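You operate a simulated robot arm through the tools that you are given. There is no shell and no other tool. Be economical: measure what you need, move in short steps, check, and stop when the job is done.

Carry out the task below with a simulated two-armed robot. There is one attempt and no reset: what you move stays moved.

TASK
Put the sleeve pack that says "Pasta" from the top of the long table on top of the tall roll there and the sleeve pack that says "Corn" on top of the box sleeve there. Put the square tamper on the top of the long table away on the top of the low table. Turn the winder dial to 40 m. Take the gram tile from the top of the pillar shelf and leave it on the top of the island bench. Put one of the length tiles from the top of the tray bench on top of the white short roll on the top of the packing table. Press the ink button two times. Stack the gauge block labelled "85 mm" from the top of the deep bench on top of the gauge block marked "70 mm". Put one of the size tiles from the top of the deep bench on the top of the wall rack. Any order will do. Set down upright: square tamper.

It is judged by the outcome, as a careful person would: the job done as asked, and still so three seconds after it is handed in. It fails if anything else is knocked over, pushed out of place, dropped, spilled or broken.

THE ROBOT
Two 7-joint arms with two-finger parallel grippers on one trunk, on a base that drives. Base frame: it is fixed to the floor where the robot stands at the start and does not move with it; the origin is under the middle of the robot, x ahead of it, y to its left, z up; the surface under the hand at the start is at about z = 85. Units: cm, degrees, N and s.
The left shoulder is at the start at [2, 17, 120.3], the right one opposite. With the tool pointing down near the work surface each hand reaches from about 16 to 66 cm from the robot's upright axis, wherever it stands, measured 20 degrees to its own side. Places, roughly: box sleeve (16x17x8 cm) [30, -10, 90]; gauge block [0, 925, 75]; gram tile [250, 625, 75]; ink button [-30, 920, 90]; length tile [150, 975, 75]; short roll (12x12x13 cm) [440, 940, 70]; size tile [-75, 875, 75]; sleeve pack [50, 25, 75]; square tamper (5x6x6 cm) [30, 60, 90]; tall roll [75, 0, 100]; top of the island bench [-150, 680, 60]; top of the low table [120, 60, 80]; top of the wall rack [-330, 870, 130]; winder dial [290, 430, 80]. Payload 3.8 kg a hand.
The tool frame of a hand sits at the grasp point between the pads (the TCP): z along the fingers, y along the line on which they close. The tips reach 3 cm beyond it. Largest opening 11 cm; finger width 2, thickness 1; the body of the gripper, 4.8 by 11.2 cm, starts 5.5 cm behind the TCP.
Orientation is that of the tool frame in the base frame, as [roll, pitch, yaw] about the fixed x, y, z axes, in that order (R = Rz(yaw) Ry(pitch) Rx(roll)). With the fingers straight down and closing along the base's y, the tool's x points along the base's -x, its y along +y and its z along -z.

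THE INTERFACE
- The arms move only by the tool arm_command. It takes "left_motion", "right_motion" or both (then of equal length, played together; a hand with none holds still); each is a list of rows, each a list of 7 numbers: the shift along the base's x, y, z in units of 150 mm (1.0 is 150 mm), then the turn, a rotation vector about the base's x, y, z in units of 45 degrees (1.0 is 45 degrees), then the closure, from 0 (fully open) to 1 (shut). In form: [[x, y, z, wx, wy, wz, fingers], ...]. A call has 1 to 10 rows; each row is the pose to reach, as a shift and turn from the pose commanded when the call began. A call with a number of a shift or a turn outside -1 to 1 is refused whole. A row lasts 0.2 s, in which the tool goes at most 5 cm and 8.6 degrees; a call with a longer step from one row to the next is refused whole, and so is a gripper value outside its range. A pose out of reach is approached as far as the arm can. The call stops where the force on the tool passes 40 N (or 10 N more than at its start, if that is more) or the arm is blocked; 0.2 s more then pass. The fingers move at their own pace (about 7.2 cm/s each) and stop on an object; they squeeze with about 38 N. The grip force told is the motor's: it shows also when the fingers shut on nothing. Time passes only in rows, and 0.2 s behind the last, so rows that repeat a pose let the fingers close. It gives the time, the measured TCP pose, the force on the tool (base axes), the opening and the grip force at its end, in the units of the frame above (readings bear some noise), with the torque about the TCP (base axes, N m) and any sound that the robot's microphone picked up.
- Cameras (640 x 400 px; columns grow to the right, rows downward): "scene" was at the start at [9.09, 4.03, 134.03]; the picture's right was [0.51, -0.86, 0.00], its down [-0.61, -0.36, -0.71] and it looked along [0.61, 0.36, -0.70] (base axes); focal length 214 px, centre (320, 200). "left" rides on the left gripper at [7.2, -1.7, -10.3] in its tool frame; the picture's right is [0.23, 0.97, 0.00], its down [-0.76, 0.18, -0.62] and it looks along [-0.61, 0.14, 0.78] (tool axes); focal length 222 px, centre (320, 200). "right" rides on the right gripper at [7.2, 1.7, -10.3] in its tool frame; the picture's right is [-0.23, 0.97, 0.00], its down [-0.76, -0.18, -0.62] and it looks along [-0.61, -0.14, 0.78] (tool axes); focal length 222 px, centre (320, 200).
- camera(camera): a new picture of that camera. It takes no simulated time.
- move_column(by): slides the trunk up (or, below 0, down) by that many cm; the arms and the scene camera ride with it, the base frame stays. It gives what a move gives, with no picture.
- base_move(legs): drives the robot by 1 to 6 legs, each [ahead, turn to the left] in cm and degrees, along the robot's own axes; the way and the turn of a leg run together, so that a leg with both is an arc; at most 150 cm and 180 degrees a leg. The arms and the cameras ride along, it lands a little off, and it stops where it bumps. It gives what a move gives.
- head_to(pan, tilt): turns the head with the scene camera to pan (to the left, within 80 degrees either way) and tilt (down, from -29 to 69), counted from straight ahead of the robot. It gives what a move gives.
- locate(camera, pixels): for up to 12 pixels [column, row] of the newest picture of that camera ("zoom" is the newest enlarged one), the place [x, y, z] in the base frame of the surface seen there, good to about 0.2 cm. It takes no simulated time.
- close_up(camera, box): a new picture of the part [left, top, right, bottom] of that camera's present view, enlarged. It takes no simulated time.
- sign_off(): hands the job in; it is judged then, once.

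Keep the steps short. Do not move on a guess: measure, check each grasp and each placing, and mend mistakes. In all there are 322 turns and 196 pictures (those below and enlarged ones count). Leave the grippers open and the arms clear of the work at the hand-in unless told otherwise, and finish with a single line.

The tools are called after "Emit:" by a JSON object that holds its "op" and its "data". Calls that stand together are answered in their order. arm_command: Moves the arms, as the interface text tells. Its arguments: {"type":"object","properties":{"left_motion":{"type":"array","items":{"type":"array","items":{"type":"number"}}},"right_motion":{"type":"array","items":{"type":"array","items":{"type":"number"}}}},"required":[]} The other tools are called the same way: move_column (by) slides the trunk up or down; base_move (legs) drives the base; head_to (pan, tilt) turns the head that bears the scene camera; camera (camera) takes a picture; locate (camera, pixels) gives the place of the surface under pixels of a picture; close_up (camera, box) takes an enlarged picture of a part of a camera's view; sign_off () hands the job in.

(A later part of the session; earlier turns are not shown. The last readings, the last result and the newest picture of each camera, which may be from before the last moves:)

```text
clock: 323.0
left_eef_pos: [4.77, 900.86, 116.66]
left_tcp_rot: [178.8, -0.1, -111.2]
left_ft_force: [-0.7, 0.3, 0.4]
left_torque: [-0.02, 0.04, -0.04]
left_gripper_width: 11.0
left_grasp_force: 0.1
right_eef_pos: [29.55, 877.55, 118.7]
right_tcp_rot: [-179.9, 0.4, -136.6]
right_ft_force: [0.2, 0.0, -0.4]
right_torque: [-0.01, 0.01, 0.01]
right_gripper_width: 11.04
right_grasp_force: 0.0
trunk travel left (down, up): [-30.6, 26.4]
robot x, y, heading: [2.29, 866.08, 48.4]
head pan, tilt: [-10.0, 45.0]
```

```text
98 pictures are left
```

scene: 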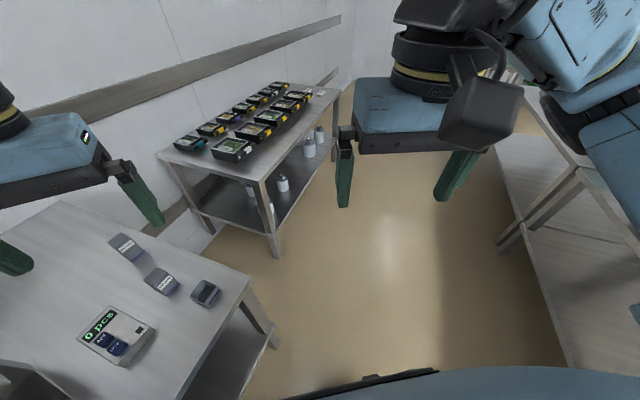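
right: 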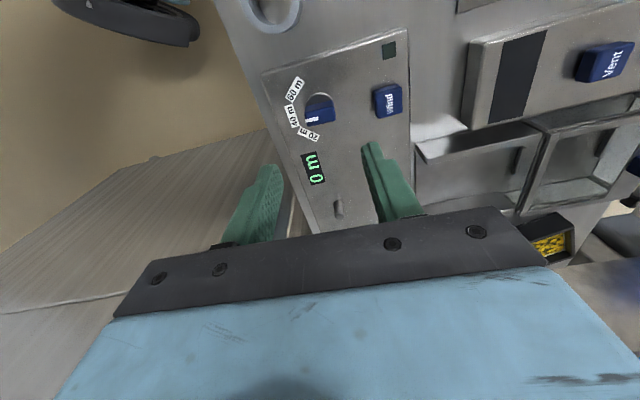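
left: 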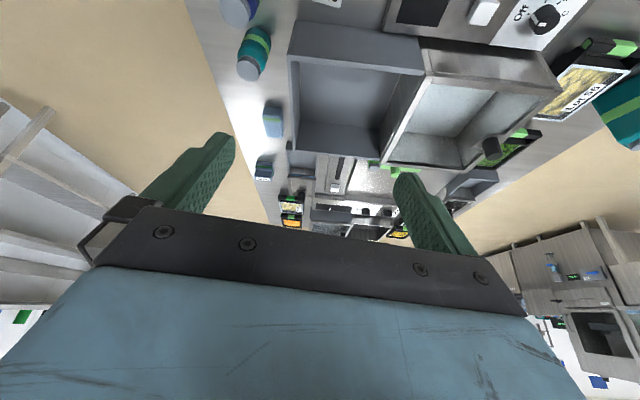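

Base corners touch the bench when turning here. But the blocks are close to the bench's right end, with open floor there. Measure that floor.

Emit:
{"op": "locate", "data": {"camera": "scene", "pixels": [[278, 256], [210, 232], [240, 185], [160, 155], [500, 245], [530, 300], [248, 282], [276, 345], [520, 130], [158, 282], [122, 248], [550, 200]]}}

```text
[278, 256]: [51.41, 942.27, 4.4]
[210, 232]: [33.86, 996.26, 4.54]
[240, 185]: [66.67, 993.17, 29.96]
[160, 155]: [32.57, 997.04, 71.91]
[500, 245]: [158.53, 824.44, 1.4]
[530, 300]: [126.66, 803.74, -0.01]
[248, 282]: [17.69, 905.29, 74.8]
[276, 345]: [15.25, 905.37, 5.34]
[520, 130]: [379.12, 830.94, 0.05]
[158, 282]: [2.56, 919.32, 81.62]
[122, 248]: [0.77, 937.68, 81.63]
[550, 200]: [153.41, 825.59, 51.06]
```

Go around to the bench's right end: stand near (55,899) facing ~175°.

Emit:
{"op": "base_move", "data": {"legs": [[-15, 0], [0, -42], [48, 0], [0, 58], [42, 0]]}}

```text
clock: 333.5
left_eef_pos: [49.79, 932.55, 116.62]
left_tcp_rot: [178.8, -0.1, -95.0]
left_ft_force: [0.2, 0.1, 1.3]
left_torque: [-0.03, 0.04, -0.01]
left_gripper_width: 10.96
left_grasp_force: 0.0
right_eef_pos: [79.87, 916.89, 118.7]
right_tcp_rot: [180.0, 0.4, -120.7]
right_ft_force: [-1.2, -0.7, -1.1]
right_torque: [-0.04, 0.01, 0.02]
right_gripper_width: 11.03
right_grasp_force: 0.0
trunk travel left (down, up): [-30.6, 26.4]
robot x, y, heading: [56.63, 898.62, 64.5]
head pan, tilt: [-10.0, 45.0]
```

Emit:
{"op": "base_move", "data": {"legs": [[0, 111]]}}

Emit:
{"op": "head_to", "data": {"pan": -20, "tilt": 45}}

Emit:
{"op": "camera", "data": {"camera": "scene"}}

```text
clock: 338.6
left_eef_pos: [27.6, 878.98, 116.52]
left_tcp_rot: [178.8, -0.1, 17.8]
left_ft_force: [0.4, 0.0, 0.6]
left_torque: [0.02, -0.01, 0.0]
left_gripper_width: 11.0
left_grasp_force: 0.1
right_eef_pos: [30.36, 912.77, 118.55]
right_tcp_rot: [-180.0, 0.4, -7.9]
right_ft_force: [-0.2, -0.1, -0.4]
right_torque: [-0.01, 0.02, 0.01]
right_gripper_width: 10.99
right_grasp_force: 0.0
trunk travel left (down, up): [-30.6, 26.4]
robot x, y, heading: [56.48, 898.26, 177.3]
head pan, tilt: [-10.0, 45.0]
```

```text
clock: 339.4
left_eef_pos: [27.6, 879.04, 116.69]
left_tcp_rot: [178.8, -0.1, 17.8]
left_ft_force: [-0.1, 0.5, -0.8]
left_torque: [0.04, 0.01, 0.01]
left_gripper_width: 10.99
left_grasp_force: 0.1
right_eef_pos: [30.34, 912.8, 118.78]
right_tcp_rot: [179.9, 0.5, -8.0]
right_ft_force: [-0.5, 0.3, 0.3]
right_torque: [-0.03, 0.01, 0.02]
right_gripper_width: 11.01
right_grasp_force: 0.1
trunk travel left (down, up): [-30.6, 26.4]
robot x, y, heading: [56.51, 898.29, 177.5]
head pan, tilt: [-20.0, 45.0]
```

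```text
97 pictures are left
```

scene: 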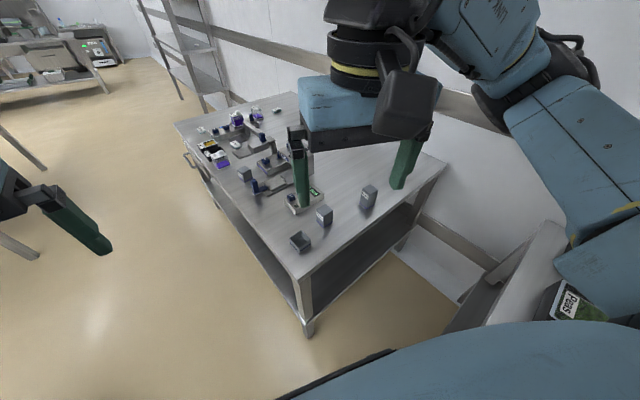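

Emit:
{"op": "close_up", "data": {"camera": "scene", "box": [280, 170, 400, 260]}}

```text
4.44 times, centred on (340, 215) of scene
```

zoom: 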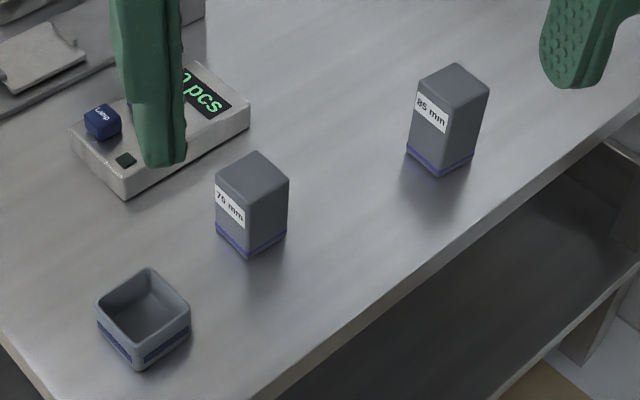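

Emit:
{"op": "locate", "data": {"camera": "zoom", "pixels": [[420, 87], [455, 66], [486, 92], [452, 110], [455, 88], [218, 175], [254, 155], [286, 183], [248, 202], [252, 178], [440, 172], [248, 250]]}}

```text
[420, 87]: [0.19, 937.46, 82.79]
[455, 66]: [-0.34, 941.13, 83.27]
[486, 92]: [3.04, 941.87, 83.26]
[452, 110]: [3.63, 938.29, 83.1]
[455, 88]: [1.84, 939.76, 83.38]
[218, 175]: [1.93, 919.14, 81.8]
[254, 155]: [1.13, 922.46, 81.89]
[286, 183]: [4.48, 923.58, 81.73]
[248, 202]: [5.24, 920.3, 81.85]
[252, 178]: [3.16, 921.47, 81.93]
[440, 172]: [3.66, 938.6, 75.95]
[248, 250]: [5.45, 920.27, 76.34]
```

85 mm block centre (1.63,939.69), sides at 13°; 70 mm centre (3.2,921.37), top 81.85. Move the right hand above the 85.

Emit:
{"op": "arm_command", "data": {"right_motion": [[-0.2, 0.18, 0, 0, 0, 0.1, 0.1], [-0.4, 0.36, -0.05, 0, 0, 0.2, 0.2], [-0.6, 0.54, -0.1, 0, 0, 0.3, 0.3], [-0.8, 0.72, -0.2, 0, 0, 0.4, 0.35], [-0.957, 0.897, -0.3, 0, 0, 0.467, 0.35]]}}

Emit:
{"op": "arm_command", "data": {"right_motion": [[-0.2, 0.18, 0, 0, 0, 0, 0.35], [-0.4, 0.36, -0.1, 0, 0, 0, 0.35], [-0.6, 0.54, -0.25, 0, 0, 0, 0.35], [-0.78, 0.7, -0.45, 0, 0, 0, 0.35], [-0.95, 0.89, -0.65, 0, 0, 0, 0.35], [-0.95, 0.89, -0.95, 0, 0, 0, 0.35]]}}

Emit:
{"op": "camera", "data": {"camera": "right"}}

```text
clock: 340.6
left_eef_pos: [27.52, 879.02, 116.65]
left_tcp_rot: [178.8, -0.1, 17.8]
left_ft_force: [-0.4, 0.2, -0.5]
left_torque: [-0.02, -0.03, 0.0]
left_gripper_width: 10.97
left_grasp_force: 0.1
right_eef_pos: [15.94, 926.32, 114.22]
right_tcp_rot: [-180.0, 0.5, 13.2]
right_ft_force: [0.7, 1.0, 0.1]
right_torque: [0.02, -0.02, 0.01]
right_gripper_width: 7.16
right_grasp_force: 0.1
trunk travel left (down, up): [-30.6, 26.4]
robot x, y, heading: [56.41, 898.43, 177.1]
head pan, tilt: [-20.0, 45.0]
```

```text
clock: 341.9
left_eef_pos: [27.63, 879.01, 116.67]
left_tcp_rot: [178.8, -0.1, 17.9]
left_ft_force: [-0.4, 0.3, 0.1]
left_torque: [0.01, 0.0, -0.02]
left_gripper_width: 11.0
left_grasp_force: 0.0
right_eef_pos: [3.81, 937.18, 106.44]
right_tcp_rot: [180.0, 0.3, 13.1]
right_ft_force: [0.2, 0.0, 0.5]
right_torque: [0.01, -0.03, 0.0]
right_gripper_width: 7.16
right_grasp_force: 0.0
right hand out of reach, approached as far as the arm can: row 5, 6
trunk travel left (down, up): [-30.6, 26.4]
robot x, y, heading: [56.53, 898.31, 177.4]
head pan, tilt: [-20.0, 45.0]
```

```text
95 pictures are left
```

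right: 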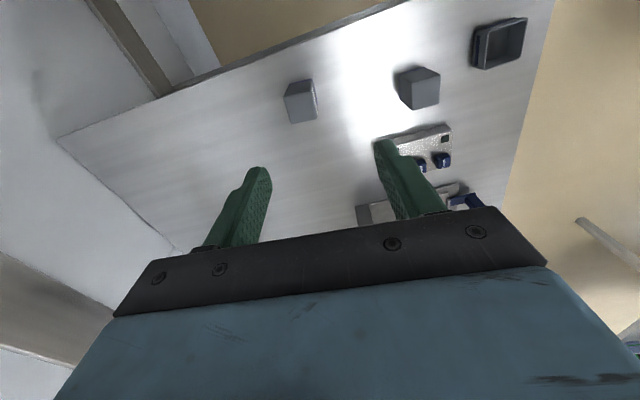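

Out of reach at this height; drive 4 cm ahead... first retreat is not needed. Lower the trunk 14 and nudge ahead 4.

Emit:
{"op": "base_move", "data": {"legs": [[4, 0]]}}

Emit:
{"op": "move_column", "data": {"by": -14}}

```text
clock: 342.8
left_eef_pos: [23.74, 879.16, 116.67]
left_tcp_rot: [178.8, -0.2, 17.6]
left_ft_force: [0.2, -0.5, -0.1]
left_torque: [0.0, -0.03, 0.03]
left_gripper_width: 11.01
left_grasp_force: 0.1
right_eef_pos: [-0.21, 937.4, 106.42]
right_tcp_rot: [179.9, 0.5, 13.0]
right_ft_force: [-1.1, 0.4, 0.1]
right_torque: [0.04, -0.04, -0.01]
right_gripper_width: 7.13
right_grasp_force: 0.0
trunk travel left (down, up): [-30.6, 26.4]
robot x, y, heading: [52.65, 898.51, 177.2]
head pan, tilt: [-20.0, 45.0]
```

```text
clock: 344.5
left_eef_pos: [23.69, 879.05, 102.76]
left_tcp_rot: [178.8, -0.1, 17.8]
left_ft_force: [0.4, 0.1, 0.4]
left_torque: [-0.02, -0.02, -0.02]
left_gripper_width: 10.99
left_grasp_force: 0.1
right_eef_pos: [-0.17, 937.29, 92.52]
right_tcp_rot: [-180.0, 0.6, 13.1]
right_ft_force: [-0.2, 0.2, 0.0]
right_torque: [-0.02, 0.01, 0.0]
right_gripper_width: 7.13
right_grasp_force: 0.1
trunk travel left (down, up): [-16.6, 40.4]
robot x, y, heading: [52.45, 898.72, 177.2]
head pan, tilt: [-20.0, 45.0]
```

Emit:
{"op": "arm_command", "data": {"right_motion": [[0.06, 0.08, 0, 0, 0, 0, 0.35], [0.12, 0.16, 0, 0, 0, 0, 0.35], [0.12, 0.16, 0, 0, 0, 0, 0.35]]}}

Emit:
{"op": "camera", "data": {"camera": "right"}}

```text
clock: 345.3
left_eef_pos: [23.74, 879.18, 102.57]
left_tcp_rot: [178.8, -0.1, 17.8]
left_ft_force: [0.1, 0.0, -0.6]
left_torque: [-0.01, 0.0, -0.01]
left_gripper_width: 11.01
left_grasp_force: 0.0
right_eef_pos: [0.85, 938.67, 92.59]
right_tcp_rot: [-180.0, 0.4, 12.9]
right_ft_force: [0.0, 0.0, -0.5]
right_torque: [-0.03, 0.0, 0.05]
right_gripper_width: 7.16
right_grasp_force: 0.0
right hand out of reach, approached as far as the arm can: row 2, 3
trunk travel left (down, up): [-16.6, 40.4]
robot x, y, heading: [52.73, 898.7, 177.3]
head pan, tilt: [-20.0, 45.0]
```

```text
94 pictures are left
```

right: 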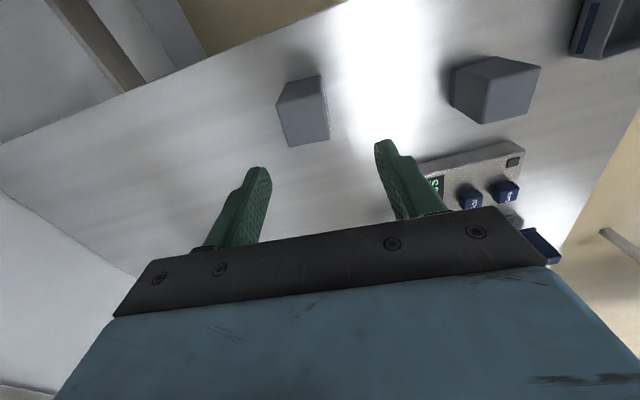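

Slightly out of range sideways; turn the robot 8° right and re-centre.

Emit:
{"op": "base_move", "data": {"legs": [[0, -8]]}}

Emit:
{"op": "arm_command", "data": {"right_motion": [[-0.15, -0.15, 0, 0, 0, 0.09, 0.35], [-0.3, -0.33, 0, 0, 0, 0.17, 0.35], [-0.35, -0.39, 0, 0, 0, 0.178, 0.35]]}}

Emit:
{"op": "camera", "data": {"camera": "right"}}

```text
clock: 346.3
left_eef_pos: [21.31, 883.39, 102.71]
left_tcp_rot: [178.8, -0.1, 9.8]
left_ft_force: [-0.5, -0.3, 0.5]
left_torque: [0.0, -0.02, 0.01]
left_gripper_width: 10.99
left_grasp_force: 0.0
right_eef_pos: [7.04, 945.49, 92.49]
right_tcp_rot: [-180.0, 0.5, 5.0]
right_ft_force: [-0.2, 0.6, -0.4]
right_torque: [0.0, 0.02, 0.03]
right_gripper_width: 7.17
right_grasp_force: 0.1
trunk travel left (down, up): [-16.6, 40.4]
robot x, y, heading: [52.54, 898.65, 169.3]
head pan, tilt: [-20.0, 45.0]
```

```text
clock: 347.1
left_eef_pos: [21.31, 883.28, 102.59]
left_tcp_rot: [178.8, -0.1, 9.8]
left_ft_force: [-0.1, -0.3, -0.3]
left_torque: [-0.02, -0.01, 0.03]
left_gripper_width: 11.02
left_grasp_force: 0.3
right_eef_pos: [9.38, 944.63, 91.77]
right_tcp_rot: [180.0, 0.5, 8.8]
right_ft_force: [-0.2, 1.0, -0.4]
right_torque: [0.0, 0.01, 0.03]
right_gripper_width: 7.13
right_grasp_force: 0.1
right hand out of reach, approached as far as the arm can: row 1, 2, 3
trunk travel left (down, up): [-16.6, 40.4]
robot x, y, heading: [52.36, 898.34, 169.5]
head pan, tilt: [-20.0, 45.0]
```

```text
93 pictures are left
```

right: 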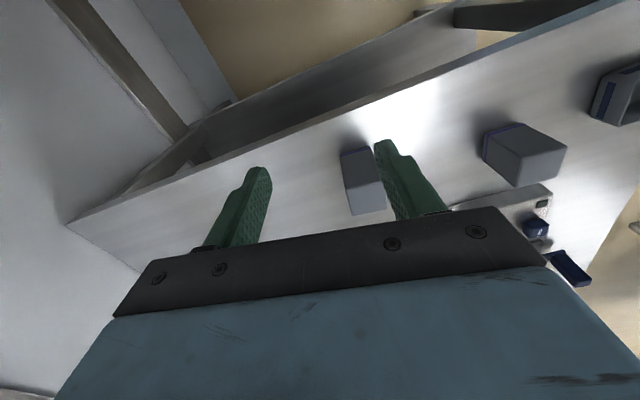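

The wrist yaw is the limit, so grip the other pair of faces: turn the hand ~−86°.

Emit:
{"op": "arm_command", "data": {"right_motion": [[0, 0, 0.05, 0, 0, -0.18, 0.35], [0, 0, 0.05, 0, 0, -0.36, 0.35], [-0.1, 0, 0.05, 0, 0, -0.54, 0.35], [-0.2, -0.1, 0.05, 0, 0, -0.72, 0.35], [-0.35, -0.2, 0.05, 0, 0, -0.86, 0.35], [-0.45, -0.28, 0.05, 0, 0, -0.98, 0.35]]}}

Emit:
{"op": "arm_command", "data": {"right_motion": [[0, 0, 0, 0, 0, -0.18, 0.35], [0, 0, 0, 0, 0, -0.36, 0.35], [0, 0, 0, 0, 0, -0.54, 0.35], [0, 0, 0, 0, 0, -0.72, 0.35], [0, 0, 0, 0, 0, -0.9, 0.35]]}}

Emit:
{"op": "camera", "data": {"camera": "right"}}

```text
clock: 348.5
left_eef_pos: [21.22, 883.34, 102.71]
left_tcp_rot: [178.8, -0.1, 9.8]
left_ft_force: [-0.1, 0.4, 0.1]
left_torque: [-0.01, 0.0, 0.01]
left_gripper_width: 10.97
left_grasp_force: 0.1
right_eef_pos: [2.94, 940.3, 92.24]
right_tcp_rot: [180.0, 0.4, -35.4]
right_ft_force: [-0.1, -0.9, -0.2]
right_torque: [-0.02, 0.01, 0.02]
right_gripper_width: 7.17
right_grasp_force: 0.0
trunk travel left (down, up): [-16.6, 40.4]
robot x, y, heading: [52.65, 898.25, 169.4]
head pan, tilt: [-20.0, 45.0]
```

```text
clock: 349.7
left_eef_pos: [21.33, 883.44, 102.65]
left_tcp_rot: [178.8, 0.0, 9.8]
left_ft_force: [-0.1, 0.5, 0.2]
left_torque: [0.02, -0.02, 0.01]
left_gripper_width: 11.0
left_grasp_force: 0.0
right_eef_pos: [2.89, 940.4, 92.26]
right_tcp_rot: [179.9, 0.5, -75.9]
right_ft_force: [0.2, 0.2, 0.9]
right_torque: [-0.01, 0.0, 0.01]
right_gripper_width: 7.17
right_grasp_force: 0.1
trunk travel left (down, up): [-16.6, 40.4]
robot x, y, heading: [52.34, 898.17, 169.0]
head pan, tilt: [-20.0, 45.0]
```

```text
92 pictures are left
```

right: 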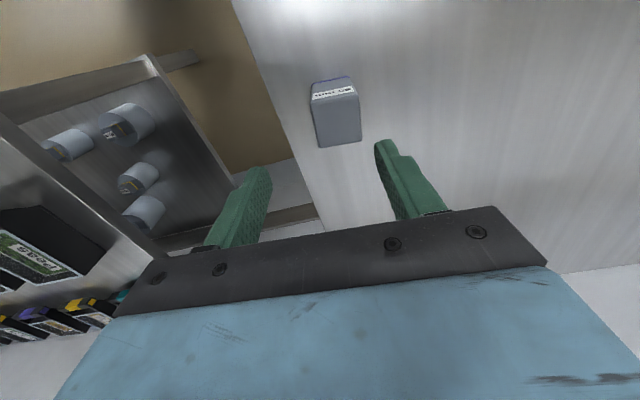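

Emit:
{"op": "locate", "data": {"camera": "right", "pixels": [[315, 105], [356, 97], [360, 138], [321, 146], [338, 121]]}}

```text
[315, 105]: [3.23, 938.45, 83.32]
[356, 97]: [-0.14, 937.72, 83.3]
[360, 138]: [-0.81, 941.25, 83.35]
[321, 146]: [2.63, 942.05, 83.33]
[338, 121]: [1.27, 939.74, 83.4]
```

Centre (1.23,939.87). Centre the hand, descend to z≈80.8, grip, lift.

Emit:
{"op": "arm_command", "data": {"right_motion": [[-0.11, -0.035, 0, 0, 0, -0.03, 0.3], [-0.11, -0.035, -0.25, 0, 0, -0.03, 0.3], [-0.11, -0.035, -0.5, 0, 0, -0.03, 0.3], [-0.11, -0.035, -0.76, 0, 0, -0.03, 0.3], [-0.11, -0.035, -0.76, 0, 0, -0.03, 0.8], [-0.11, -0.035, -0.76, 0, 0, -0.03, 1], [-0.11, -0.035, -0.76, 0, 0, -0.03, 1], [-0.11, -0.035, -0.5, 0, 0, -0.03, 1], [-0.11, -0.035, -0.2, 0, 0, -0.03, 1], [-0.11, -0.035, 0.1, 0, 0, -0.03, 1]]}}

Emit:
{"op": "camera", "data": {"camera": "right"}}

```text
clock: 351.9
left_eef_pos: [21.32, 883.38, 102.5]
left_tcp_rot: [178.8, -0.1, 9.8]
left_ft_force: [-1.3, -1.4, 0.6]
left_torque: [0.0, 0.04, 0.02]
left_gripper_width: 10.99
left_grasp_force: 0.0
right_eef_pos: [1.25, 939.77, 93.64]
right_tcp_rot: [179.9, 0.5, -77.1]
right_ft_force: [0.1, 0.5, -2.0]
right_torque: [0.01, 0.01, 0.0]
right_gripper_width: 4.19
right_grasp_force: 37.9
trunk travel left (down, up): [-16.6, 40.4]
robot x, y, heading: [52.79, 898.64, 169.4]
head pan, tilt: [-20.0, 45.0]
```

```text
91 pictures are left
```

right: 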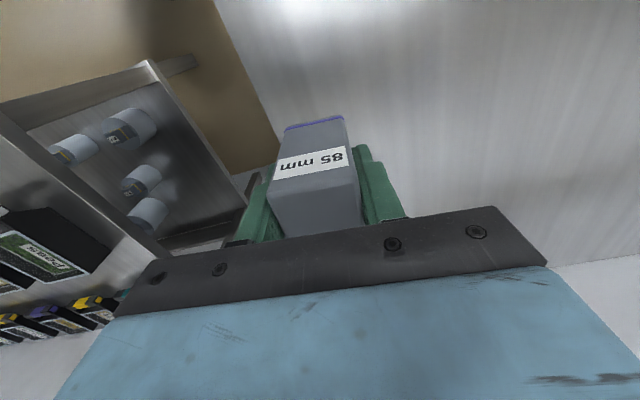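

85 mm block held. Carry it over the 70 mm block.

Emit:
{"op": "arm_command", "data": {"right_motion": [[0.03, -0.3, 0.03, 0, 0, 0.03, 1], [0.06, -0.6, 0.03, 0, 0, 0.06, 1], [0.1, -0.9, 0.03, 0, 0, 0.1, 1], [0.11, -1, 0.03, 0, 0, 0.133, 1]]}}

Emit:
{"op": "arm_command", "data": {"right_motion": [[0.01, -0.2, 0, 0, 0, 0, 1], [0.01, -0.22, 0, 0, 0, 0, 1], [0.01, -0.22, 0, 0, 0, 0, 1]]}}

Emit:
{"op": "close_up", "data": {"camera": "scene", "box": [260, 120, 400, 260]}}

```text
clock: 352.9
left_eef_pos: [21.18, 883.31, 102.66]
left_tcp_rot: [178.8, -0.1, 9.8]
left_ft_force: [-0.1, 0.5, 0.8]
left_torque: [-0.01, 0.02, 0.03]
left_gripper_width: 10.97
left_grasp_force: 0.1
right_eef_pos: [2.71, 925.01, 94.16]
right_tcp_rot: [179.8, 0.4, -71.2]
right_ft_force: [-0.5, 1.0, -2.1]
right_torque: [0.0, 0.0, 0.01]
right_gripper_width: 4.18
right_grasp_force: 38.0
trunk travel left (down, up): [-16.6, 40.4]
robot x, y, heading: [52.75, 898.76, 169.4]
head pan, tilt: [-20.0, 45.0]
```

```text
clock: 353.7
left_eef_pos: [21.39, 883.3, 102.6]
left_tcp_rot: [178.8, -0.1, 9.9]
left_ft_force: [-0.5, -0.1, -0.1]
left_torque: [0.04, -0.02, 0.0]
left_gripper_width: 11.0
left_grasp_force: 0.1
right_eef_pos: [2.93, 921.62, 94.29]
right_tcp_rot: [179.8, 0.5, -71.1]
right_ft_force: [-0.9, -0.1, -2.9]
right_torque: [-0.01, -0.03, 0.0]
right_gripper_width: 4.2
right_grasp_force: 38.1
trunk travel left (down, up): [-16.6, 40.4]
robot x, y, heading: [52.59, 898.52, 169.5]
head pan, tilt: [-20.0, 45.0]
```

```text
2.86 times, centred on (330, 190) of scene
```

zoom: 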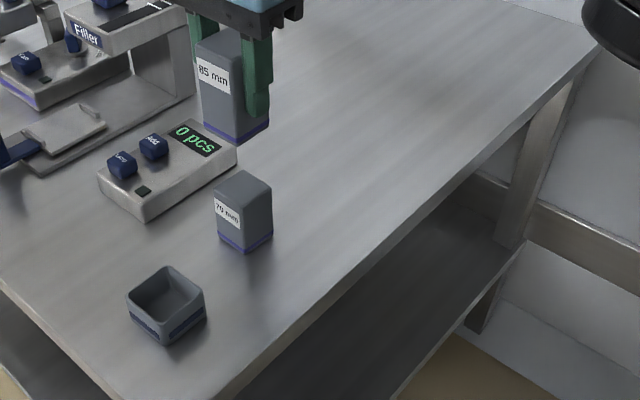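

Emit:
{"op": "locate", "data": {"camera": "zoom", "pixels": [[217, 192], [243, 173], [270, 188], [247, 208], [244, 190], [238, 143], [268, 128], [206, 126]]}}

```text
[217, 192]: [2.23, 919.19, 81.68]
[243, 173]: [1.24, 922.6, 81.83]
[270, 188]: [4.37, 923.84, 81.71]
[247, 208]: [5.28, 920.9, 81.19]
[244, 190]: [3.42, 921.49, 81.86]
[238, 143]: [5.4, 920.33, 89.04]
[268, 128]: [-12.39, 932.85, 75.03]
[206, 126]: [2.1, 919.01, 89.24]
```

Corners line up within 0.3 cm. Lower to just contact.

Emit:
{"op": "arm_command", "data": {"right_motion": [[0, 0.01, -0.2, 0, 0, 0, 1], [0, 0.01, -0.38, 0, 0, 0, 1], [0, 0.01, -0.43, 0, 0, 0, 1], [0, 0.01, -0.442, 0, 0, 0, 1], [0, 0.01, -0.442, 0, 0, 0, 1]]}}

Emit:
{"op": "close_up", "data": {"camera": "scene", "box": [280, 130, 370, 240]}}

```text
clock: 354.9
left_eef_pos: [21.32, 883.46, 102.6]
left_tcp_rot: [178.9, -0.1, 9.8]
left_ft_force: [0.1, -0.2, 0.2]
left_torque: [0.01, -0.02, -0.01]
left_gripper_width: 11.04
left_grasp_force: 0.1
right_eef_pos: [3.0, 921.8, 87.65]
right_tcp_rot: [179.9, 0.4, -71.1]
right_ft_force: [1.7, -0.2, -2.1]
right_torque: [-0.03, 0.02, -0.02]
right_gripper_width: 4.17
right_grasp_force: 38.2
trunk travel left (down, up): [-16.6, 40.4]
robot x, y, heading: [52.77, 898.51, 169.1]
head pan, tilt: [-20.0, 45.0]
```

```text
3.64 times, centred on (325, 185) of scene
```

zoom: 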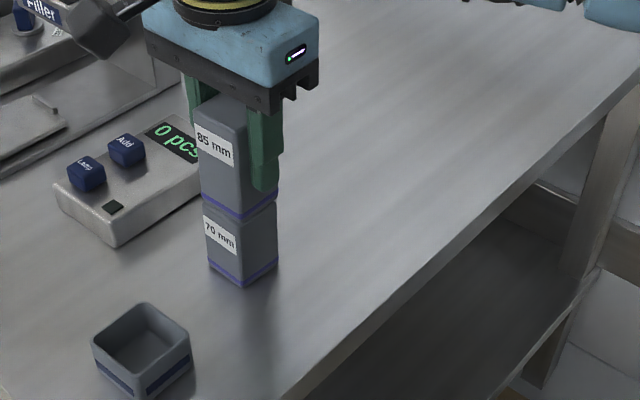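

Nearly in contact and aligned. Settle 0.15 cm more, release and rise.

Emit:
{"op": "arm_command", "data": {"right_motion": [[0.013, 0, -0.003, 0, 0, 0, 1], [0.013, 0, -0.012, 0, 0, 0, 1], [0.013, 0, -0.012, 0, 0, 0, 1], [0.013, 0, -0.012, 0, 0, 0, 0.5], [0.013, 0, -0.012, 0, 0, 0, 0.4], [0.013, 0, 0.1, 0, 0, 0, 0.35], [0.013, 0, 0.35, 0, 0, 0, 0.3], [0.013, 0, 0.65, 0, 0, 0, 0.2]]}}

Emit:
{"op": "close_up", "data": {"camera": "scene", "box": [280, 130, 370, 240]}}

```text
clock: 356.7
left_eef_pos: [21.35, 883.27, 102.83]
left_tcp_rot: [178.7, -0.1, 9.8]
left_ft_force: [0.1, -0.3, 0.1]
left_torque: [-0.02, 0.01, 0.0]
left_gripper_width: 10.99
left_grasp_force: 0.1
right_eef_pos: [3.22, 921.76, 97.35]
right_tcp_rot: [179.9, 0.7, -71.2]
right_ft_force: [0.3, -0.1, 0.4]
right_torque: [-0.02, -0.02, -0.01]
right_gripper_width: 8.79
right_grasp_force: 0.1
trunk travel left (down, up): [-16.6, 40.4]
robot x, y, heading: [52.55, 898.43, 169.4]
head pan, tilt: [-20.0, 45.0]
```

```text
3.64 times, centred on (325, 185) of scene
```

zoom: 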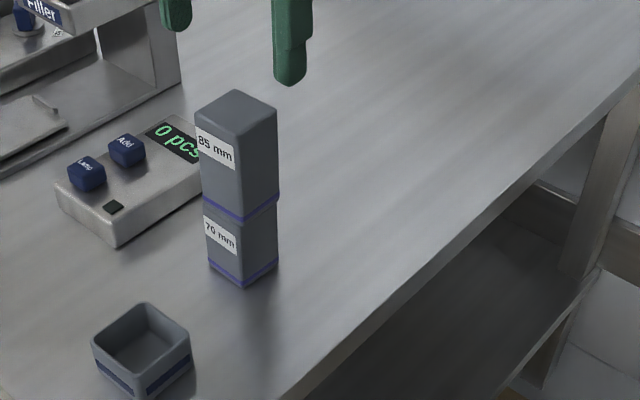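

Stack is good. Retract the right hand, raise the trunk, and drive around to the bench front.

Emit:
{"op": "arm_command", "data": {"right_motion": [[0, 0, 0.3, 0, 0, 0.1, 0], [0.2, -0.05, 0.5, 0, 0, 0.25, 0], [0.45, -0.1, 0.6, 0, 0, 0.42, 0], [0.7, -0.15, 0.65, 0, 0, 0.6, 0], [0.95, -0.15, 0.7, 0, 0, 0.77, 0], [1, -0.15, 0.7, 0, 0, 0.95, 0]]}}

Emit:
{"op": "arm_command", "data": {"right_motion": [[0.3, -0.05, 0, 0, 0, 0.15, 0], [0.6, -0.1, 0, 0, 0, 0.3, 0]]}}

Emit:
{"op": "move_column", "data": {"by": 14}}

Emit:
{"op": "base_move", "data": {"legs": [[-8, 0], [0, 82], [49, 0], [0, -67], [70, 0], [0, -77.5]]}}

Emit:
{"op": "head_to", "data": {"pan": 0, "tilt": 45}}

Emit:
{"op": "camera", "data": {"camera": "scene"}}

```text
clock: 358.1
left_eef_pos: [21.23, 883.32, 102.69]
left_tcp_rot: [178.9, -0.1, 9.9]
left_ft_force: [0.0, 0.2, -0.2]
left_torque: [-0.01, 0.0, 0.0]
left_gripper_width: 11.0
left_grasp_force: 0.1
right_eef_pos: [18.29, 919.55, 107.79]
right_tcp_rot: [179.9, 0.5, -28.3]
right_ft_force: [0.7, -0.4, -0.4]
right_torque: [0.0, -0.01, 0.0]
right_gripper_width: 11.01
right_grasp_force: 0.1
trunk travel left (down, up): [-16.6, 40.4]
robot x, y, heading: [52.69, 898.41, 169.3]
head pan, tilt: [-20.0, 45.0]
```

```text
clock: 358.7
left_eef_pos: [21.36, 883.42, 102.64]
left_tcp_rot: [178.8, -0.1, 9.8]
left_ft_force: [0.0, 0.4, 0.9]
left_torque: [-0.04, -0.02, 0.0]
left_gripper_width: 11.0
left_grasp_force: 0.1
right_eef_pos: [27.26, 918.0, 107.9]
right_tcp_rot: [179.9, 0.6, -14.8]
right_ft_force: [1.0, 0.3, 0.2]
right_torque: [-0.03, 0.03, 0.0]
right_gripper_width: 10.97
right_grasp_force: 0.1
trunk travel left (down, up): [-16.6, 40.4]
robot x, y, heading: [52.25, 898.44, 169.1]
head pan, tilt: [-20.0, 45.0]
```

```text
clock: 360.4
left_eef_pos: [21.2, 883.44, 116.62]
left_tcp_rot: [178.8, -0.1, 9.7]
left_ft_force: [0.1, 0.1, 0.2]
left_torque: [0.04, 0.02, 0.01]
left_gripper_width: 11.01
left_grasp_force: 0.0
right_eef_pos: [27.16, 917.97, 121.78]
right_tcp_rot: [179.9, 0.4, -14.9]
right_ft_force: [-0.2, 0.1, 0.6]
right_torque: [-0.01, -0.01, 0.01]
right_gripper_width: 11.02
right_grasp_force: 0.1
trunk travel left (down, up): [-30.6, 26.4]
robot x, y, heading: [52.87, 898.52, 169.2]
head pan, tilt: [-20.0, 45.0]
```

```text
clock: 377.1
left_eef_pos: [-54.95, 870.33, 116.66]
left_tcp_rot: [178.7, -0.1, -54.9]
left_ft_force: [-0.2, -0.5, -0.2]
left_torque: [0.01, 0.02, -0.01]
left_gripper_width: 10.99
left_grasp_force: 0.2
right_eef_pos: [-21.08, 879.89, 121.95]
right_tcp_rot: [180.0, 0.6, -79.6]
right_ft_force: [0.3, -0.1, -0.3]
right_torque: [0.01, 0.03, 0.02]
right_gripper_width: 10.99
right_grasp_force: 0.1
trunk travel left (down, up): [-30.6, 26.4]
robot x, y, heading: [-27.95, 848.53, 104.7]
head pan, tilt: [-20.0, 45.0]
```

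```text
clock: 377.9
left_eef_pos: [-54.99, 870.37, 116.72]
left_tcp_rot: [178.8, -0.1, -54.9]
left_ft_force: [-0.2, 0.1, 0.7]
left_torque: [0.01, -0.01, -0.05]
left_gripper_width: 11.02
left_grasp_force: 0.0
right_eef_pos: [-21.21, 879.85, 121.75]
right_tcp_rot: [179.9, 0.5, -79.5]
right_ft_force: [-0.5, 1.0, 0.7]
right_torque: [-0.02, -0.01, -0.03]
right_gripper_width: 11.01
right_grasp_force: 0.0
trunk travel left (down, up): [-30.6, 26.4]
robot x, y, heading: [-27.73, 848.69, 104.6]
head pan, tilt: [0.0, 45.0]
```

```text
87 pictures are left
```

scene: 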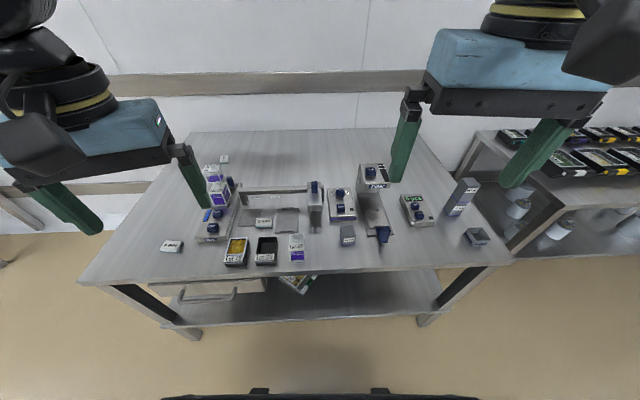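

Drive 12 cm straight ahead, then measure the Ink button and the 4 mm tile.

Emit:
{"op": "base_move", "data": {"legs": [[12, 2]]}}

Emit:
{"op": "close_up", "data": {"camera": "scene", "box": [320, 150, 420, 260]}}

```text
clock: 379.1
left_eef_pos: [-58.99, 880.82, 116.61]
left_tcp_rot: [178.8, -0.1, -53.0]
left_ft_force: [0.1, 0.7, 0.3]
left_torque: [0.01, 0.0, 0.02]
left_gripper_width: 10.98
left_grasp_force: 0.2
right_eef_pos: [-25.51, 891.55, 121.9]
right_tcp_rot: [179.9, 0.4, -77.6]
right_ft_force: [-0.4, 0.5, 0.4]
right_torque: [0.0, 0.02, 0.01]
right_gripper_width: 11.0
right_grasp_force: 0.0
trunk travel left (down, up): [-30.6, 26.4]
robot x, y, heading: [-31.28, 860.1, 106.8]
head pan, tilt: [0.0, 45.0]
```

```text
3.64 times, centred on (370, 205) of scene
```

zoom: 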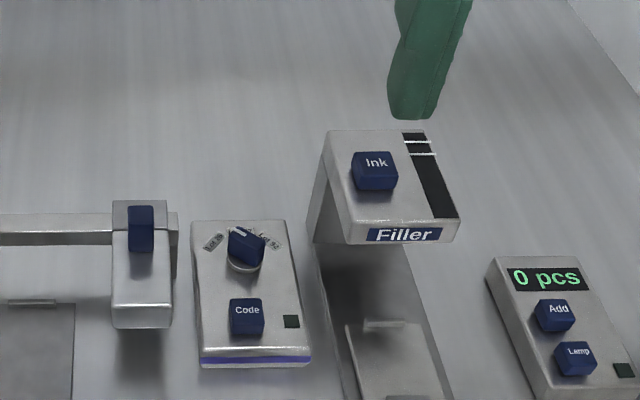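

Emit:
{"op": "locate", "data": {"camera": "zoom", "pixels": [[372, 160], [355, 156], [392, 156], [357, 178], [396, 177], [345, 205], [345, 140], [400, 210], [375, 166]]}}

```text
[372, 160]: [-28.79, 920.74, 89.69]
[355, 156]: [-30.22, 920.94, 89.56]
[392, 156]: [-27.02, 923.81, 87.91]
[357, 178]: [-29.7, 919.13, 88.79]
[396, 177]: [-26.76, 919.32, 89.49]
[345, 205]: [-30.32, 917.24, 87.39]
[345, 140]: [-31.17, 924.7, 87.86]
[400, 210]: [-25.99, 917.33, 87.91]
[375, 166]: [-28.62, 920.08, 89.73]
```

Ink button top centre (-28.6,920.2), z 89.7. Bring the closed right fingers above it.

Emit:
{"op": "arm_command", "data": {"right_motion": [[-0.03, 0.3, 0, 0, 0, 0, 1], [-0.06, 0.6, -0.05, 0, 0, 0, 1], [-0.1, 0.85, -0.2, 0, 0, 0, 1], [-0.1, 0.95, -0.45, 0, 0, 0, 1], [-0.1, 0.95, -0.7, 0, 0, 0, 1]]}}

Emit:
{"op": "arm_command", "data": {"right_motion": [[-0.03, 0.3, 0, 0, 0, 0, 1], [-0.06, 0.6, -0.1, 0, 0, 0, 1], [-0.1, 0.85, -0.25, 0, 0, 0, 1], [-0.107, 0.96, -0.5, 0, 0, 0, 1], [-0.107, 0.96, -0.95, 0, 0, 0, 1]]}}

Emit:
{"op": "camera", "data": {"camera": "right"}}

```text
clock: 380.3
left_eef_pos: [-58.87, 880.8, 116.7]
left_tcp_rot: [178.7, 0.0, -52.8]
left_ft_force: [-0.9, -0.6, 0.0]
left_torque: [0.02, 0.01, 0.02]
left_gripper_width: 11.0
left_grasp_force: 0.2
right_eef_pos: [-26.87, 905.61, 111.26]
right_tcp_rot: [179.9, 0.5, -77.6]
right_ft_force: [0.7, -0.4, 0.4]
right_torque: [0.0, 0.0, 0.0]
right_gripper_width: 0.0
right_grasp_force: 37.8
trunk travel left (down, up): [-30.6, 26.4]
robot x, y, heading: [-30.86, 859.92, 106.5]
head pan, tilt: [0.0, 45.0]
```

```text
refused: row 5 steps farther than a row can; nothing moved
```

```text
85 pictures are left
```

right: 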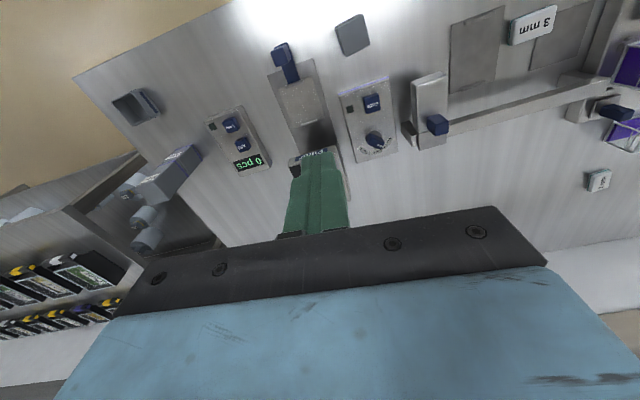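

Emit:
{"op": "arm_command", "data": {"right_motion": [[-0.03, 0.3, 0, 0, 0, 0, 1], [-0.06, 0.6, -0.1, 0, 0, 0, 1], [-0.1, 0.85, -0.25, 0, 0, 0, 1], [-0.115, 0.973, -0.5, 0, 0, 0, 1], [-0.115, 0.973, -0.75, 0, 0, 0, 1], [-0.115, 0.973, -0.95, 0, 0, 0, 1]]}}

Emit:
{"op": "close_up", "data": {"camera": "scene", "box": [320, 120, 440, 260]}}

```text
clock: 381.7
left_eef_pos: [-59.0, 880.9, 116.71]
left_tcp_rot: [178.7, -0.1, -52.9]
left_ft_force: [1.3, -0.6, 0.4]
left_torque: [0.02, 0.02, 0.0]
left_gripper_width: 11.02
left_grasp_force: 0.0
right_eef_pos: [-28.55, 920.27, 97.2]
right_tcp_rot: [179.9, 0.5, -77.4]
right_ft_force: [0.0, 1.2, 0.4]
right_torque: [0.01, -0.01, 0.0]
right_gripper_width: 0.0
right_grasp_force: 37.5
trunk travel left (down, up): [-30.6, 26.4]
robot x, y, heading: [-30.78, 859.86, 106.8]
head pan, tilt: [0.0, 45.0]
```

```text
2.86 times, centred on (380, 190) of scene
```

zoom: 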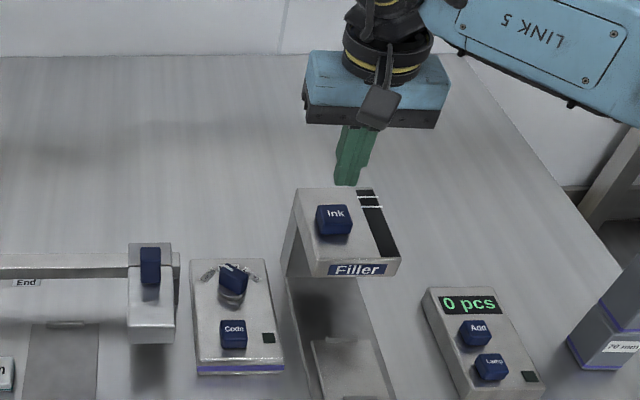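

Fingers are above it. First press: lower to ~0.7 cm below the top, then up.

Emit:
{"op": "arm_command", "data": {"right_motion": [[0, 0, -0.15, 0, 0, 0, 1], [0, 0, -0.27, 0, 0, 0, 1], [0, 0, -0.31, 0, 0, 0, 1], [0, 0, -0.33, 0, 0, 0, 1], [0, 0, -0.345, 0, 0, 0, 1]]}}

```text
clock: 382.9
left_eef_pos: [-58.96, 880.82, 116.59]
left_tcp_rot: [178.8, -0.1, -53.0]
left_ft_force: [-0.9, 0.7, -0.7]
left_torque: [0.01, -0.01, 0.0]
left_gripper_width: 11.0
left_grasp_force: 0.1
right_eef_pos: [-28.79, 920.15, 91.88]
right_tcp_rot: [179.9, 0.4, -77.6]
right_ft_force: [1.0, -0.7, 2.4]
right_torque: [-0.01, -0.05, 0.02]
right_gripper_width: 0.0
right_grasp_force: 38.0
trunk travel left (down, up): [-30.6, 26.4]
robot x, y, heading: [-30.8, 860.01, 106.7]
head pan, tilt: [0.0, 45.0]
heard: click
```

A click — press one. Lift fully off and look.

Emit:
{"op": "arm_command", "data": {"right_motion": [[0, 0, 0.1, 0, 0, 0, 1], [0, 0, 0.25, 0, 0, 0, 1], [0, 0, 0.25, 0, 0, 0, 1]]}}

Emit:
{"op": "close_up", "data": {"camera": "scene", "box": [320, 120, 440, 260]}}

```text
clock: 383.7
left_eef_pos: [-58.98, 880.79, 116.63]
left_tcp_rot: [178.8, -0.1, -52.9]
left_ft_force: [0.1, 0.1, 0.3]
left_torque: [0.02, 0.04, -0.01]
left_gripper_width: 10.99
left_grasp_force: 0.1
right_eef_pos: [-28.74, 920.26, 95.8]
right_tcp_rot: [179.9, 0.5, -77.6]
right_ft_force: [0.3, 0.3, -0.6]
right_torque: [-0.01, -0.03, 0.01]
right_gripper_width: 0.0
right_grasp_force: 37.4
trunk travel left (down, up): [-30.6, 26.4]
robot x, y, heading: [-30.92, 859.95, 106.5]
head pan, tilt: [0.0, 45.0]
```

```text
2.86 times, centred on (380, 190) of scene
```

zoom: 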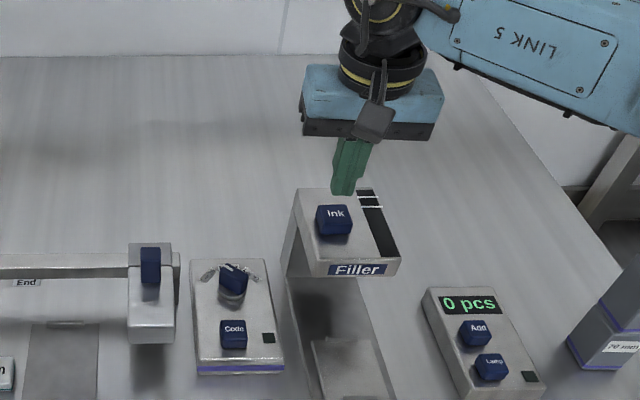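

Second press, same depth, then up.

Emit:
{"op": "arm_command", "data": {"right_motion": [[0, 0, -0.12, 0, 0, 0, 1], [0, 0, -0.2, 0, 0, 0, 1], [0, 0, -0.235, 0, 0, 0, 1], [0, 0, -0.255, 0, 0, 0, 1]]}}

Emit:
{"op": "arm_command", "data": {"right_motion": [[0, 0, 0.1, 0, 0, 0, 1], [0, 0, 0.35, 0, 0, 0, 1], [0, 0, 0.65, 0, 0, 0, 1], [0, -0.1, 0.95, 0, 0, 0, 1]]}}

```text
clock: 384.7
left_eef_pos: [-58.95, 880.73, 116.72]
left_tcp_rot: [178.8, -0.1, -52.8]
left_ft_force: [1.0, -0.9, 0.0]
left_torque: [0.02, 0.01, 0.02]
left_gripper_width: 10.99
left_grasp_force: 0.0
right_eef_pos: [-28.82, 920.28, 91.85]
right_tcp_rot: [179.7, 0.5, -77.5]
right_ft_force: [-0.3, -0.2, 4.1]
right_torque: [0.03, 0.05, -0.05]
right_gripper_width: 0.01
right_grasp_force: 37.9
trunk travel left (down, up): [-30.6, 26.4]
robot x, y, heading: [-31.14, 859.79, 106.8]
head pan, tilt: [0.0, 45.0]
heard: click
```

```text
clock: 385.7
left_eef_pos: [-58.95, 880.75, 116.8]
left_tcp_rot: [178.8, 0.0, -52.8]
left_ft_force: [0.0, -0.4, -0.1]
left_torque: [0.04, -0.02, 0.0]
left_gripper_width: 10.98
left_grasp_force: 0.0
right_eef_pos: [-28.7, 918.47, 106.27]
right_tcp_rot: [179.9, 0.5, -77.5]
right_ft_force: [-0.3, 0.0, 0.1]
right_torque: [0.01, -0.02, 0.02]
right_gripper_width: 0.0
right_grasp_force: 38.1
trunk travel left (down, up): [-30.6, 26.4]
robot x, y, heading: [-30.99, 860.05, 106.6]
head pan, tilt: [0.0, 45.0]
```

Two clicks heard. Retract the right hand and look at the 4 mm tile.

Emit:
{"op": "arm_command", "data": {"right_motion": [[0.03, -0.3, 0.2, 0, 0, 0, 0.5], [0.06, -0.6, 0.3, 0, 0, 0, 0], [0.1, -0.9, 0.4, 0, 0, 0, 0], [0.15, -1, 0.5, 0, 0, 0, 0]]}}

Emit:
{"op": "arm_command", "data": {"right_motion": [[0, -0.3, 0.2, 0, 0, 0, 0], [0, -0.6, 0.4, 0, 0, 0, 0], [0, -0.8, 0.5, 0, 0, 0, 0]]}}

Emit:
{"op": "head_to", "data": {"pan": 40, "tilt": 50}}

Emit:
{"op": "camera", "data": {"camera": "scene"}}

```text
refused: row 1 steps farther than a row can; nothing moved
```

```text
refused: row 1 steps farther than a row can; nothing moved
```

```text
clock: 386.8
left_eef_pos: [-58.95, 880.68, 116.68]
left_tcp_rot: [178.8, -0.1, -52.9]
left_ft_force: [0.4, -0.4, -0.4]
left_torque: [0.0, 0.0, 0.03]
left_gripper_width: 10.99
left_grasp_force: 0.1
right_eef_pos: [-28.73, 918.59, 106.06]
right_tcp_rot: [179.9, 0.5, -77.6]
right_ft_force: [0.1, -0.5, 0.3]
right_torque: [-0.03, 0.0, -0.01]
right_gripper_width: 0.02
right_grasp_force: 37.6
trunk travel left (down, up): [-30.6, 26.4]
robot x, y, heading: [-31.2, 860.02, 106.6]
head pan, tilt: [40.0, 50.0]
```

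```text
82 pictures are left
```

scene: 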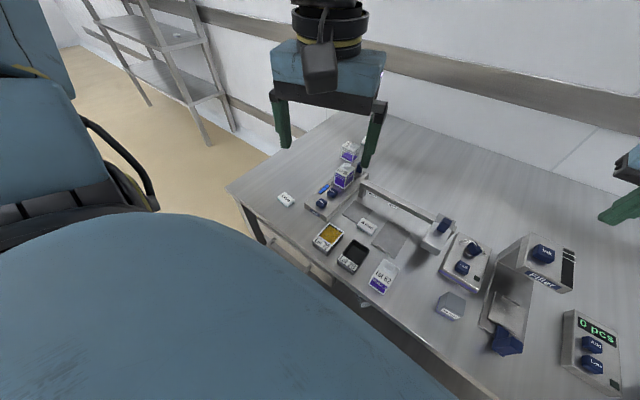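

Emit:
{"op": "close_up", "data": {"camera": "scene", "box": [255, 175, 335, 225]}}

Emit:
{"op": "arm_command", "data": {"right_motion": [[0.02, -0.25, 0.15, 0, 0, 0, 0.5], [0.05, -0.5, 0.3, 0, 0, 0, 0], [0.1, -0.75, 0.4, 0, 0, 0, 0], [0.15, -1, 0.5, 0, 0, 0, 0]]}}

Emit:
{"op": "arm_command", "data": {"right_motion": [[0, -0.25, 0.1, 0, 0, 0, 0], [0, -0.5, 0.3, 0, 0, 0, 0], [0, -0.75, 0.4, 0, 0, 0, 0]]}}

```text
8.00 times, centred on (295, 200) of scene
```

zoom: 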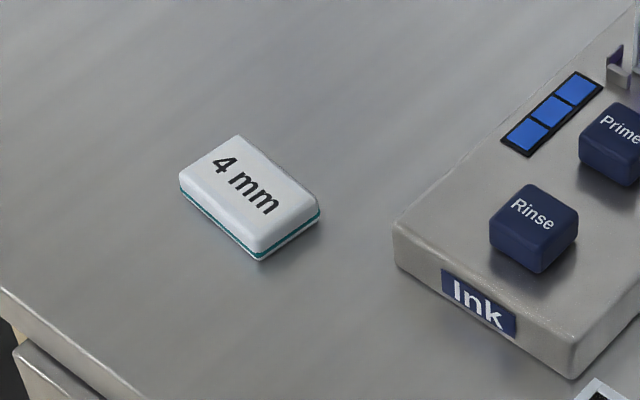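

```text
clock: 387.8
left_eef_pos: [-59.03, 880.64, 116.7]
left_tcp_rot: [178.8, -0.1, -52.9]
left_ft_force: [-0.7, 0.4, 0.1]
left_torque: [-0.02, 0.01, 0.02]
left_gripper_width: 11.0
left_grasp_force: 0.1
right_eef_pos: [-26.33, 903.74, 113.7]
right_tcp_rot: [179.9, 0.5, -77.5]
right_ft_force: [-0.7, -0.3, -0.2]
right_torque: [0.03, -0.01, 0.01]
right_gripper_width: 11.01
right_grasp_force: 0.1
trunk travel left (down, up): [-30.6, 26.4]
robot x, y, heading: [-31.06, 859.5, 106.3]
head pan, tilt: [40.0, 50.0]
```

```text
clock: 388.6
left_eef_pos: [-58.86, 880.81, 116.58]
left_tcp_rot: [178.8, -0.2, -52.9]
left_ft_force: [-0.4, -1.0, 0.7]
left_torque: [0.03, -0.01, 0.03]
left_gripper_width: 11.02
left_grasp_force: 0.0
right_eef_pos: [-26.63, 892.33, 119.66]
right_tcp_rot: [179.9, 0.5, -77.6]
right_ft_force: [1.2, 0.9, -0.2]
right_torque: [-0.01, 0.02, 0.02]
right_gripper_width: 10.99
right_grasp_force: 0.0
trunk travel left (down, up): [-30.6, 26.4]
robot x, y, heading: [-31.07, 859.85, 106.5]
head pan, tilt: [40.0, 50.0]
```

Emit:
{"op": "locate", "data": {"camera": "zoom", "pixels": [[184, 174], [240, 139], [315, 206], [257, 244], [248, 190], [400, 225], [570, 370]]}}

```text
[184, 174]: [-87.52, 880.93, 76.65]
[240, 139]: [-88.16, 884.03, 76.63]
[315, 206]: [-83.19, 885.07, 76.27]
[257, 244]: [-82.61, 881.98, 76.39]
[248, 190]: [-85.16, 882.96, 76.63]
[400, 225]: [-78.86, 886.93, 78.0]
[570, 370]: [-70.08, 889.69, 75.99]
```

Tile centre (-85.4,883.0), 5.0×3.15 at 12°. Left hand goes over it, turning +65° to close on the short side.

Emit:
{"op": "arm_command", "data": {"left_motion": [[-0.18, 0.01, 0, 0, 0, 0.18, 0.1], [-0.36, 0.03, -0.1, 0, 0, 0.36, 0.2], [-0.54, 0.05, -0.2, 0, 0, 0.54, 0.3], [-0.72, 0.06, -0.3, 0, 0, 0.72, 0.4], [-0.88, 0.07, -0.45, 0, 0, 0.9, 0.4]]}}

Emit:
{"op": "arm_command", "data": {"left_motion": [[-0.2, 0.01, -0.1, 0, 0, 0.18, 0.4], [-0.4, 0.03, -0.25, 0, 0, 0.36, 0.4], [-0.6, 0.05, -0.45, 0, 0, 0.54, 0.4], [-0.75, 0.06, -0.7, 0, 0, 0.545, 0.4], [-0.88, 0.075, -0.95, 0, 0, 0.545, 0.4]]}}

Emit:
{"op": "camera", "data": {"camera": "left"}}

```text
clock: 389.8
left_eef_pos: [-71.96, 881.9, 109.89]
left_tcp_rot: [178.8, -0.1, -12.2]
left_ft_force: [-0.2, -0.1, -0.2]
left_torque: [-0.01, 0.01, 0.0]
left_gripper_width: 6.6
left_grasp_force: 0.0
right_eef_pos: [-26.63, 892.48, 119.71]
right_tcp_rot: [179.9, 0.6, -77.5]
right_ft_force: [0.1, -0.6, -0.3]
right_torque: [0.0, 0.0, 0.0]
right_gripper_width: 11.01
right_grasp_force: 0.1
trunk travel left (down, up): [-30.6, 26.4]
robot x, y, heading: [-31.48, 859.93, 106.3]
head pan, tilt: [40.0, 50.0]
```

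```text
clock: 391.0
left_eef_pos: [-85.55, 882.72, 95.66]
left_tcp_rot: [178.7, -0.1, 12.0]
left_ft_force: [0.4, 0.6, -0.4]
left_torque: [0.03, -0.02, 0.02]
left_gripper_width: 6.6
left_grasp_force: 0.0
right_eef_pos: [-26.61, 892.55, 119.61]
right_tcp_rot: [179.8, 0.6, -77.6]
right_ft_force: [0.0, -0.2, 0.4]
right_torque: [-0.02, 0.03, 0.0]
right_gripper_width: 11.02
right_grasp_force: 0.1
trunk travel left (down, up): [-30.6, 26.4]
robot x, y, heading: [-31.03, 859.75, 106.9]
head pan, tilt: [40.0, 50.0]
```

```text
80 pictures are left
```

left: 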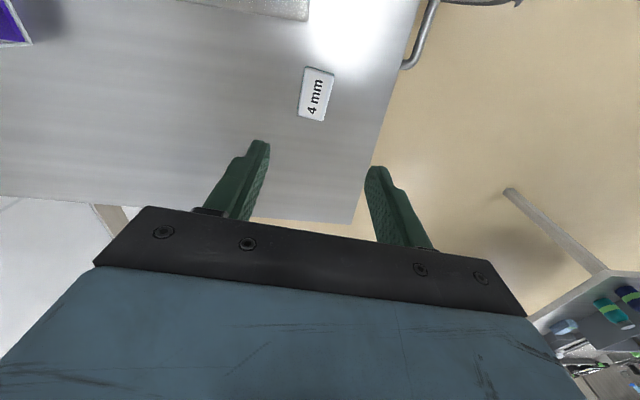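

Emit:
{"op": "locate", "data": {"camera": "left", "pixels": [[307, 70], [331, 75], [323, 118], [300, 113], [315, 95]]}}

```text
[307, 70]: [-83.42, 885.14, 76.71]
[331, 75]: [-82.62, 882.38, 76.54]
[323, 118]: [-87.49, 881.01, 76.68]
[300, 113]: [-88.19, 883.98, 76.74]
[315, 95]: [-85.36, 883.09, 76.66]
```

Emit:
{"op": "arm_command", "data": {"left_motion": [[0.008, 0.027, -0.3, 0, 0, 0, 0.4], [0.008, 0.027, -0.6, 0, 0, 0, 0.4], [0.008, 0.027, -0.9, 0, 0, 0, 0.4]]}}

Emit:
{"op": "arm_command", "data": {"left_motion": [[0, 0, -0.15, 0, 0, 0, 0.4], [0, 0, -0.25, 0, 0, 0, 0.4], [0, 0, -0.25, 0, 0, 0, 0.8], [0, 0, -0.25, 0, 0, 0, 1], [0, 0, -0.25, 0, 0, 0, 1], [0, 0, -0.25, 0, 0, 0, 1]]}}

Emit:
{"op": "arm_command", "data": {"left_motion": [[0, 0, 0.3, 0, 0, 0, 1], [0, 0, 0.6, 0, 0, 0, 1], [0, 0, 0.9, 0, 0, 0, 1]]}}

Emit:
{"op": "camera", "data": {"camera": "left"}}

```text
clock: 391.8
left_eef_pos: [-85.15, 883.53, 81.95]
left_tcp_rot: [178.7, 0.1, 12.0]
left_ft_force: [-0.1, 0.2, -0.3]
left_torque: [0.0, 0.04, -0.05]
left_gripper_width: 6.6
left_grasp_force: 0.2
right_eef_pos: [-26.51, 892.75, 119.58]
right_tcp_rot: [179.9, 0.4, -77.5]
right_ft_force: [-0.7, -0.5, 0.3]
right_torque: [-0.03, 0.06, -0.03]
right_gripper_width: 10.99
right_grasp_force: 0.1
trunk travel left (down, up): [-30.6, 26.4]
robot x, y, heading: [-31.04, 859.84, 106.7]
head pan, tilt: [40.0, 50.0]
```

```text
clock: 393.2
left_eef_pos: [-84.89, 882.12, 81.46]
left_tcp_rot: [178.7, -0.1, 12.2]
left_ft_force: [0.3, -0.1, 0.1]
left_torque: [0.0, 0.0, 0.0]
left_gripper_width: 0.0
left_grasp_force: 37.3
left hand out of reach, approached as far as the arm can: row 1, 2, 3, 4, 5, 6
right_eef_pos: [-26.46, 892.58, 119.71]
right_tcp_rot: [179.9, 0.5, -77.7]
right_ft_force: [-0.4, -0.1, 0.2]
right_torque: [-0.02, 0.03, 0.0]
right_gripper_width: 10.99
right_grasp_force: 0.0
trunk travel left (down, up): [-30.6, 26.4]
robot x, y, heading: [-30.92, 860.27, 106.5]
head pan, tilt: [40.0, 50.0]
```

```text
clock: 394.0
left_eef_pos: [-84.92, 882.08, 95.16]
left_tcp_rot: [178.8, -0.1, 12.2]
left_ft_force: [0.8, -0.1, 0.0]
left_torque: [0.01, -0.01, 0.02]
left_gripper_width: 0.0
left_grasp_force: 37.0
right_eef_pos: [-26.49, 892.58, 119.69]
right_tcp_rot: [179.9, 0.5, -77.6]
right_ft_force: [0.3, 0.0, -0.2]
right_torque: [0.06, 0.02, 0.01]
right_gripper_width: 11.02
right_grasp_force: 0.0
trunk travel left (down, up): [-30.6, 26.4]
robot x, y, heading: [-30.75, 860.07, 106.6]
head pan, tilt: [40.0, 50.0]
```

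```text
79 pictures are left
```

left: 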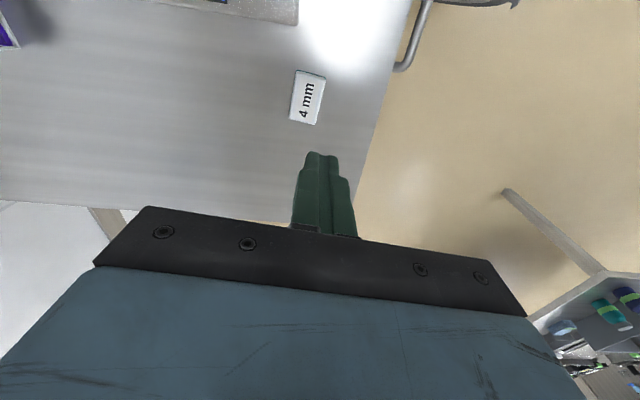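

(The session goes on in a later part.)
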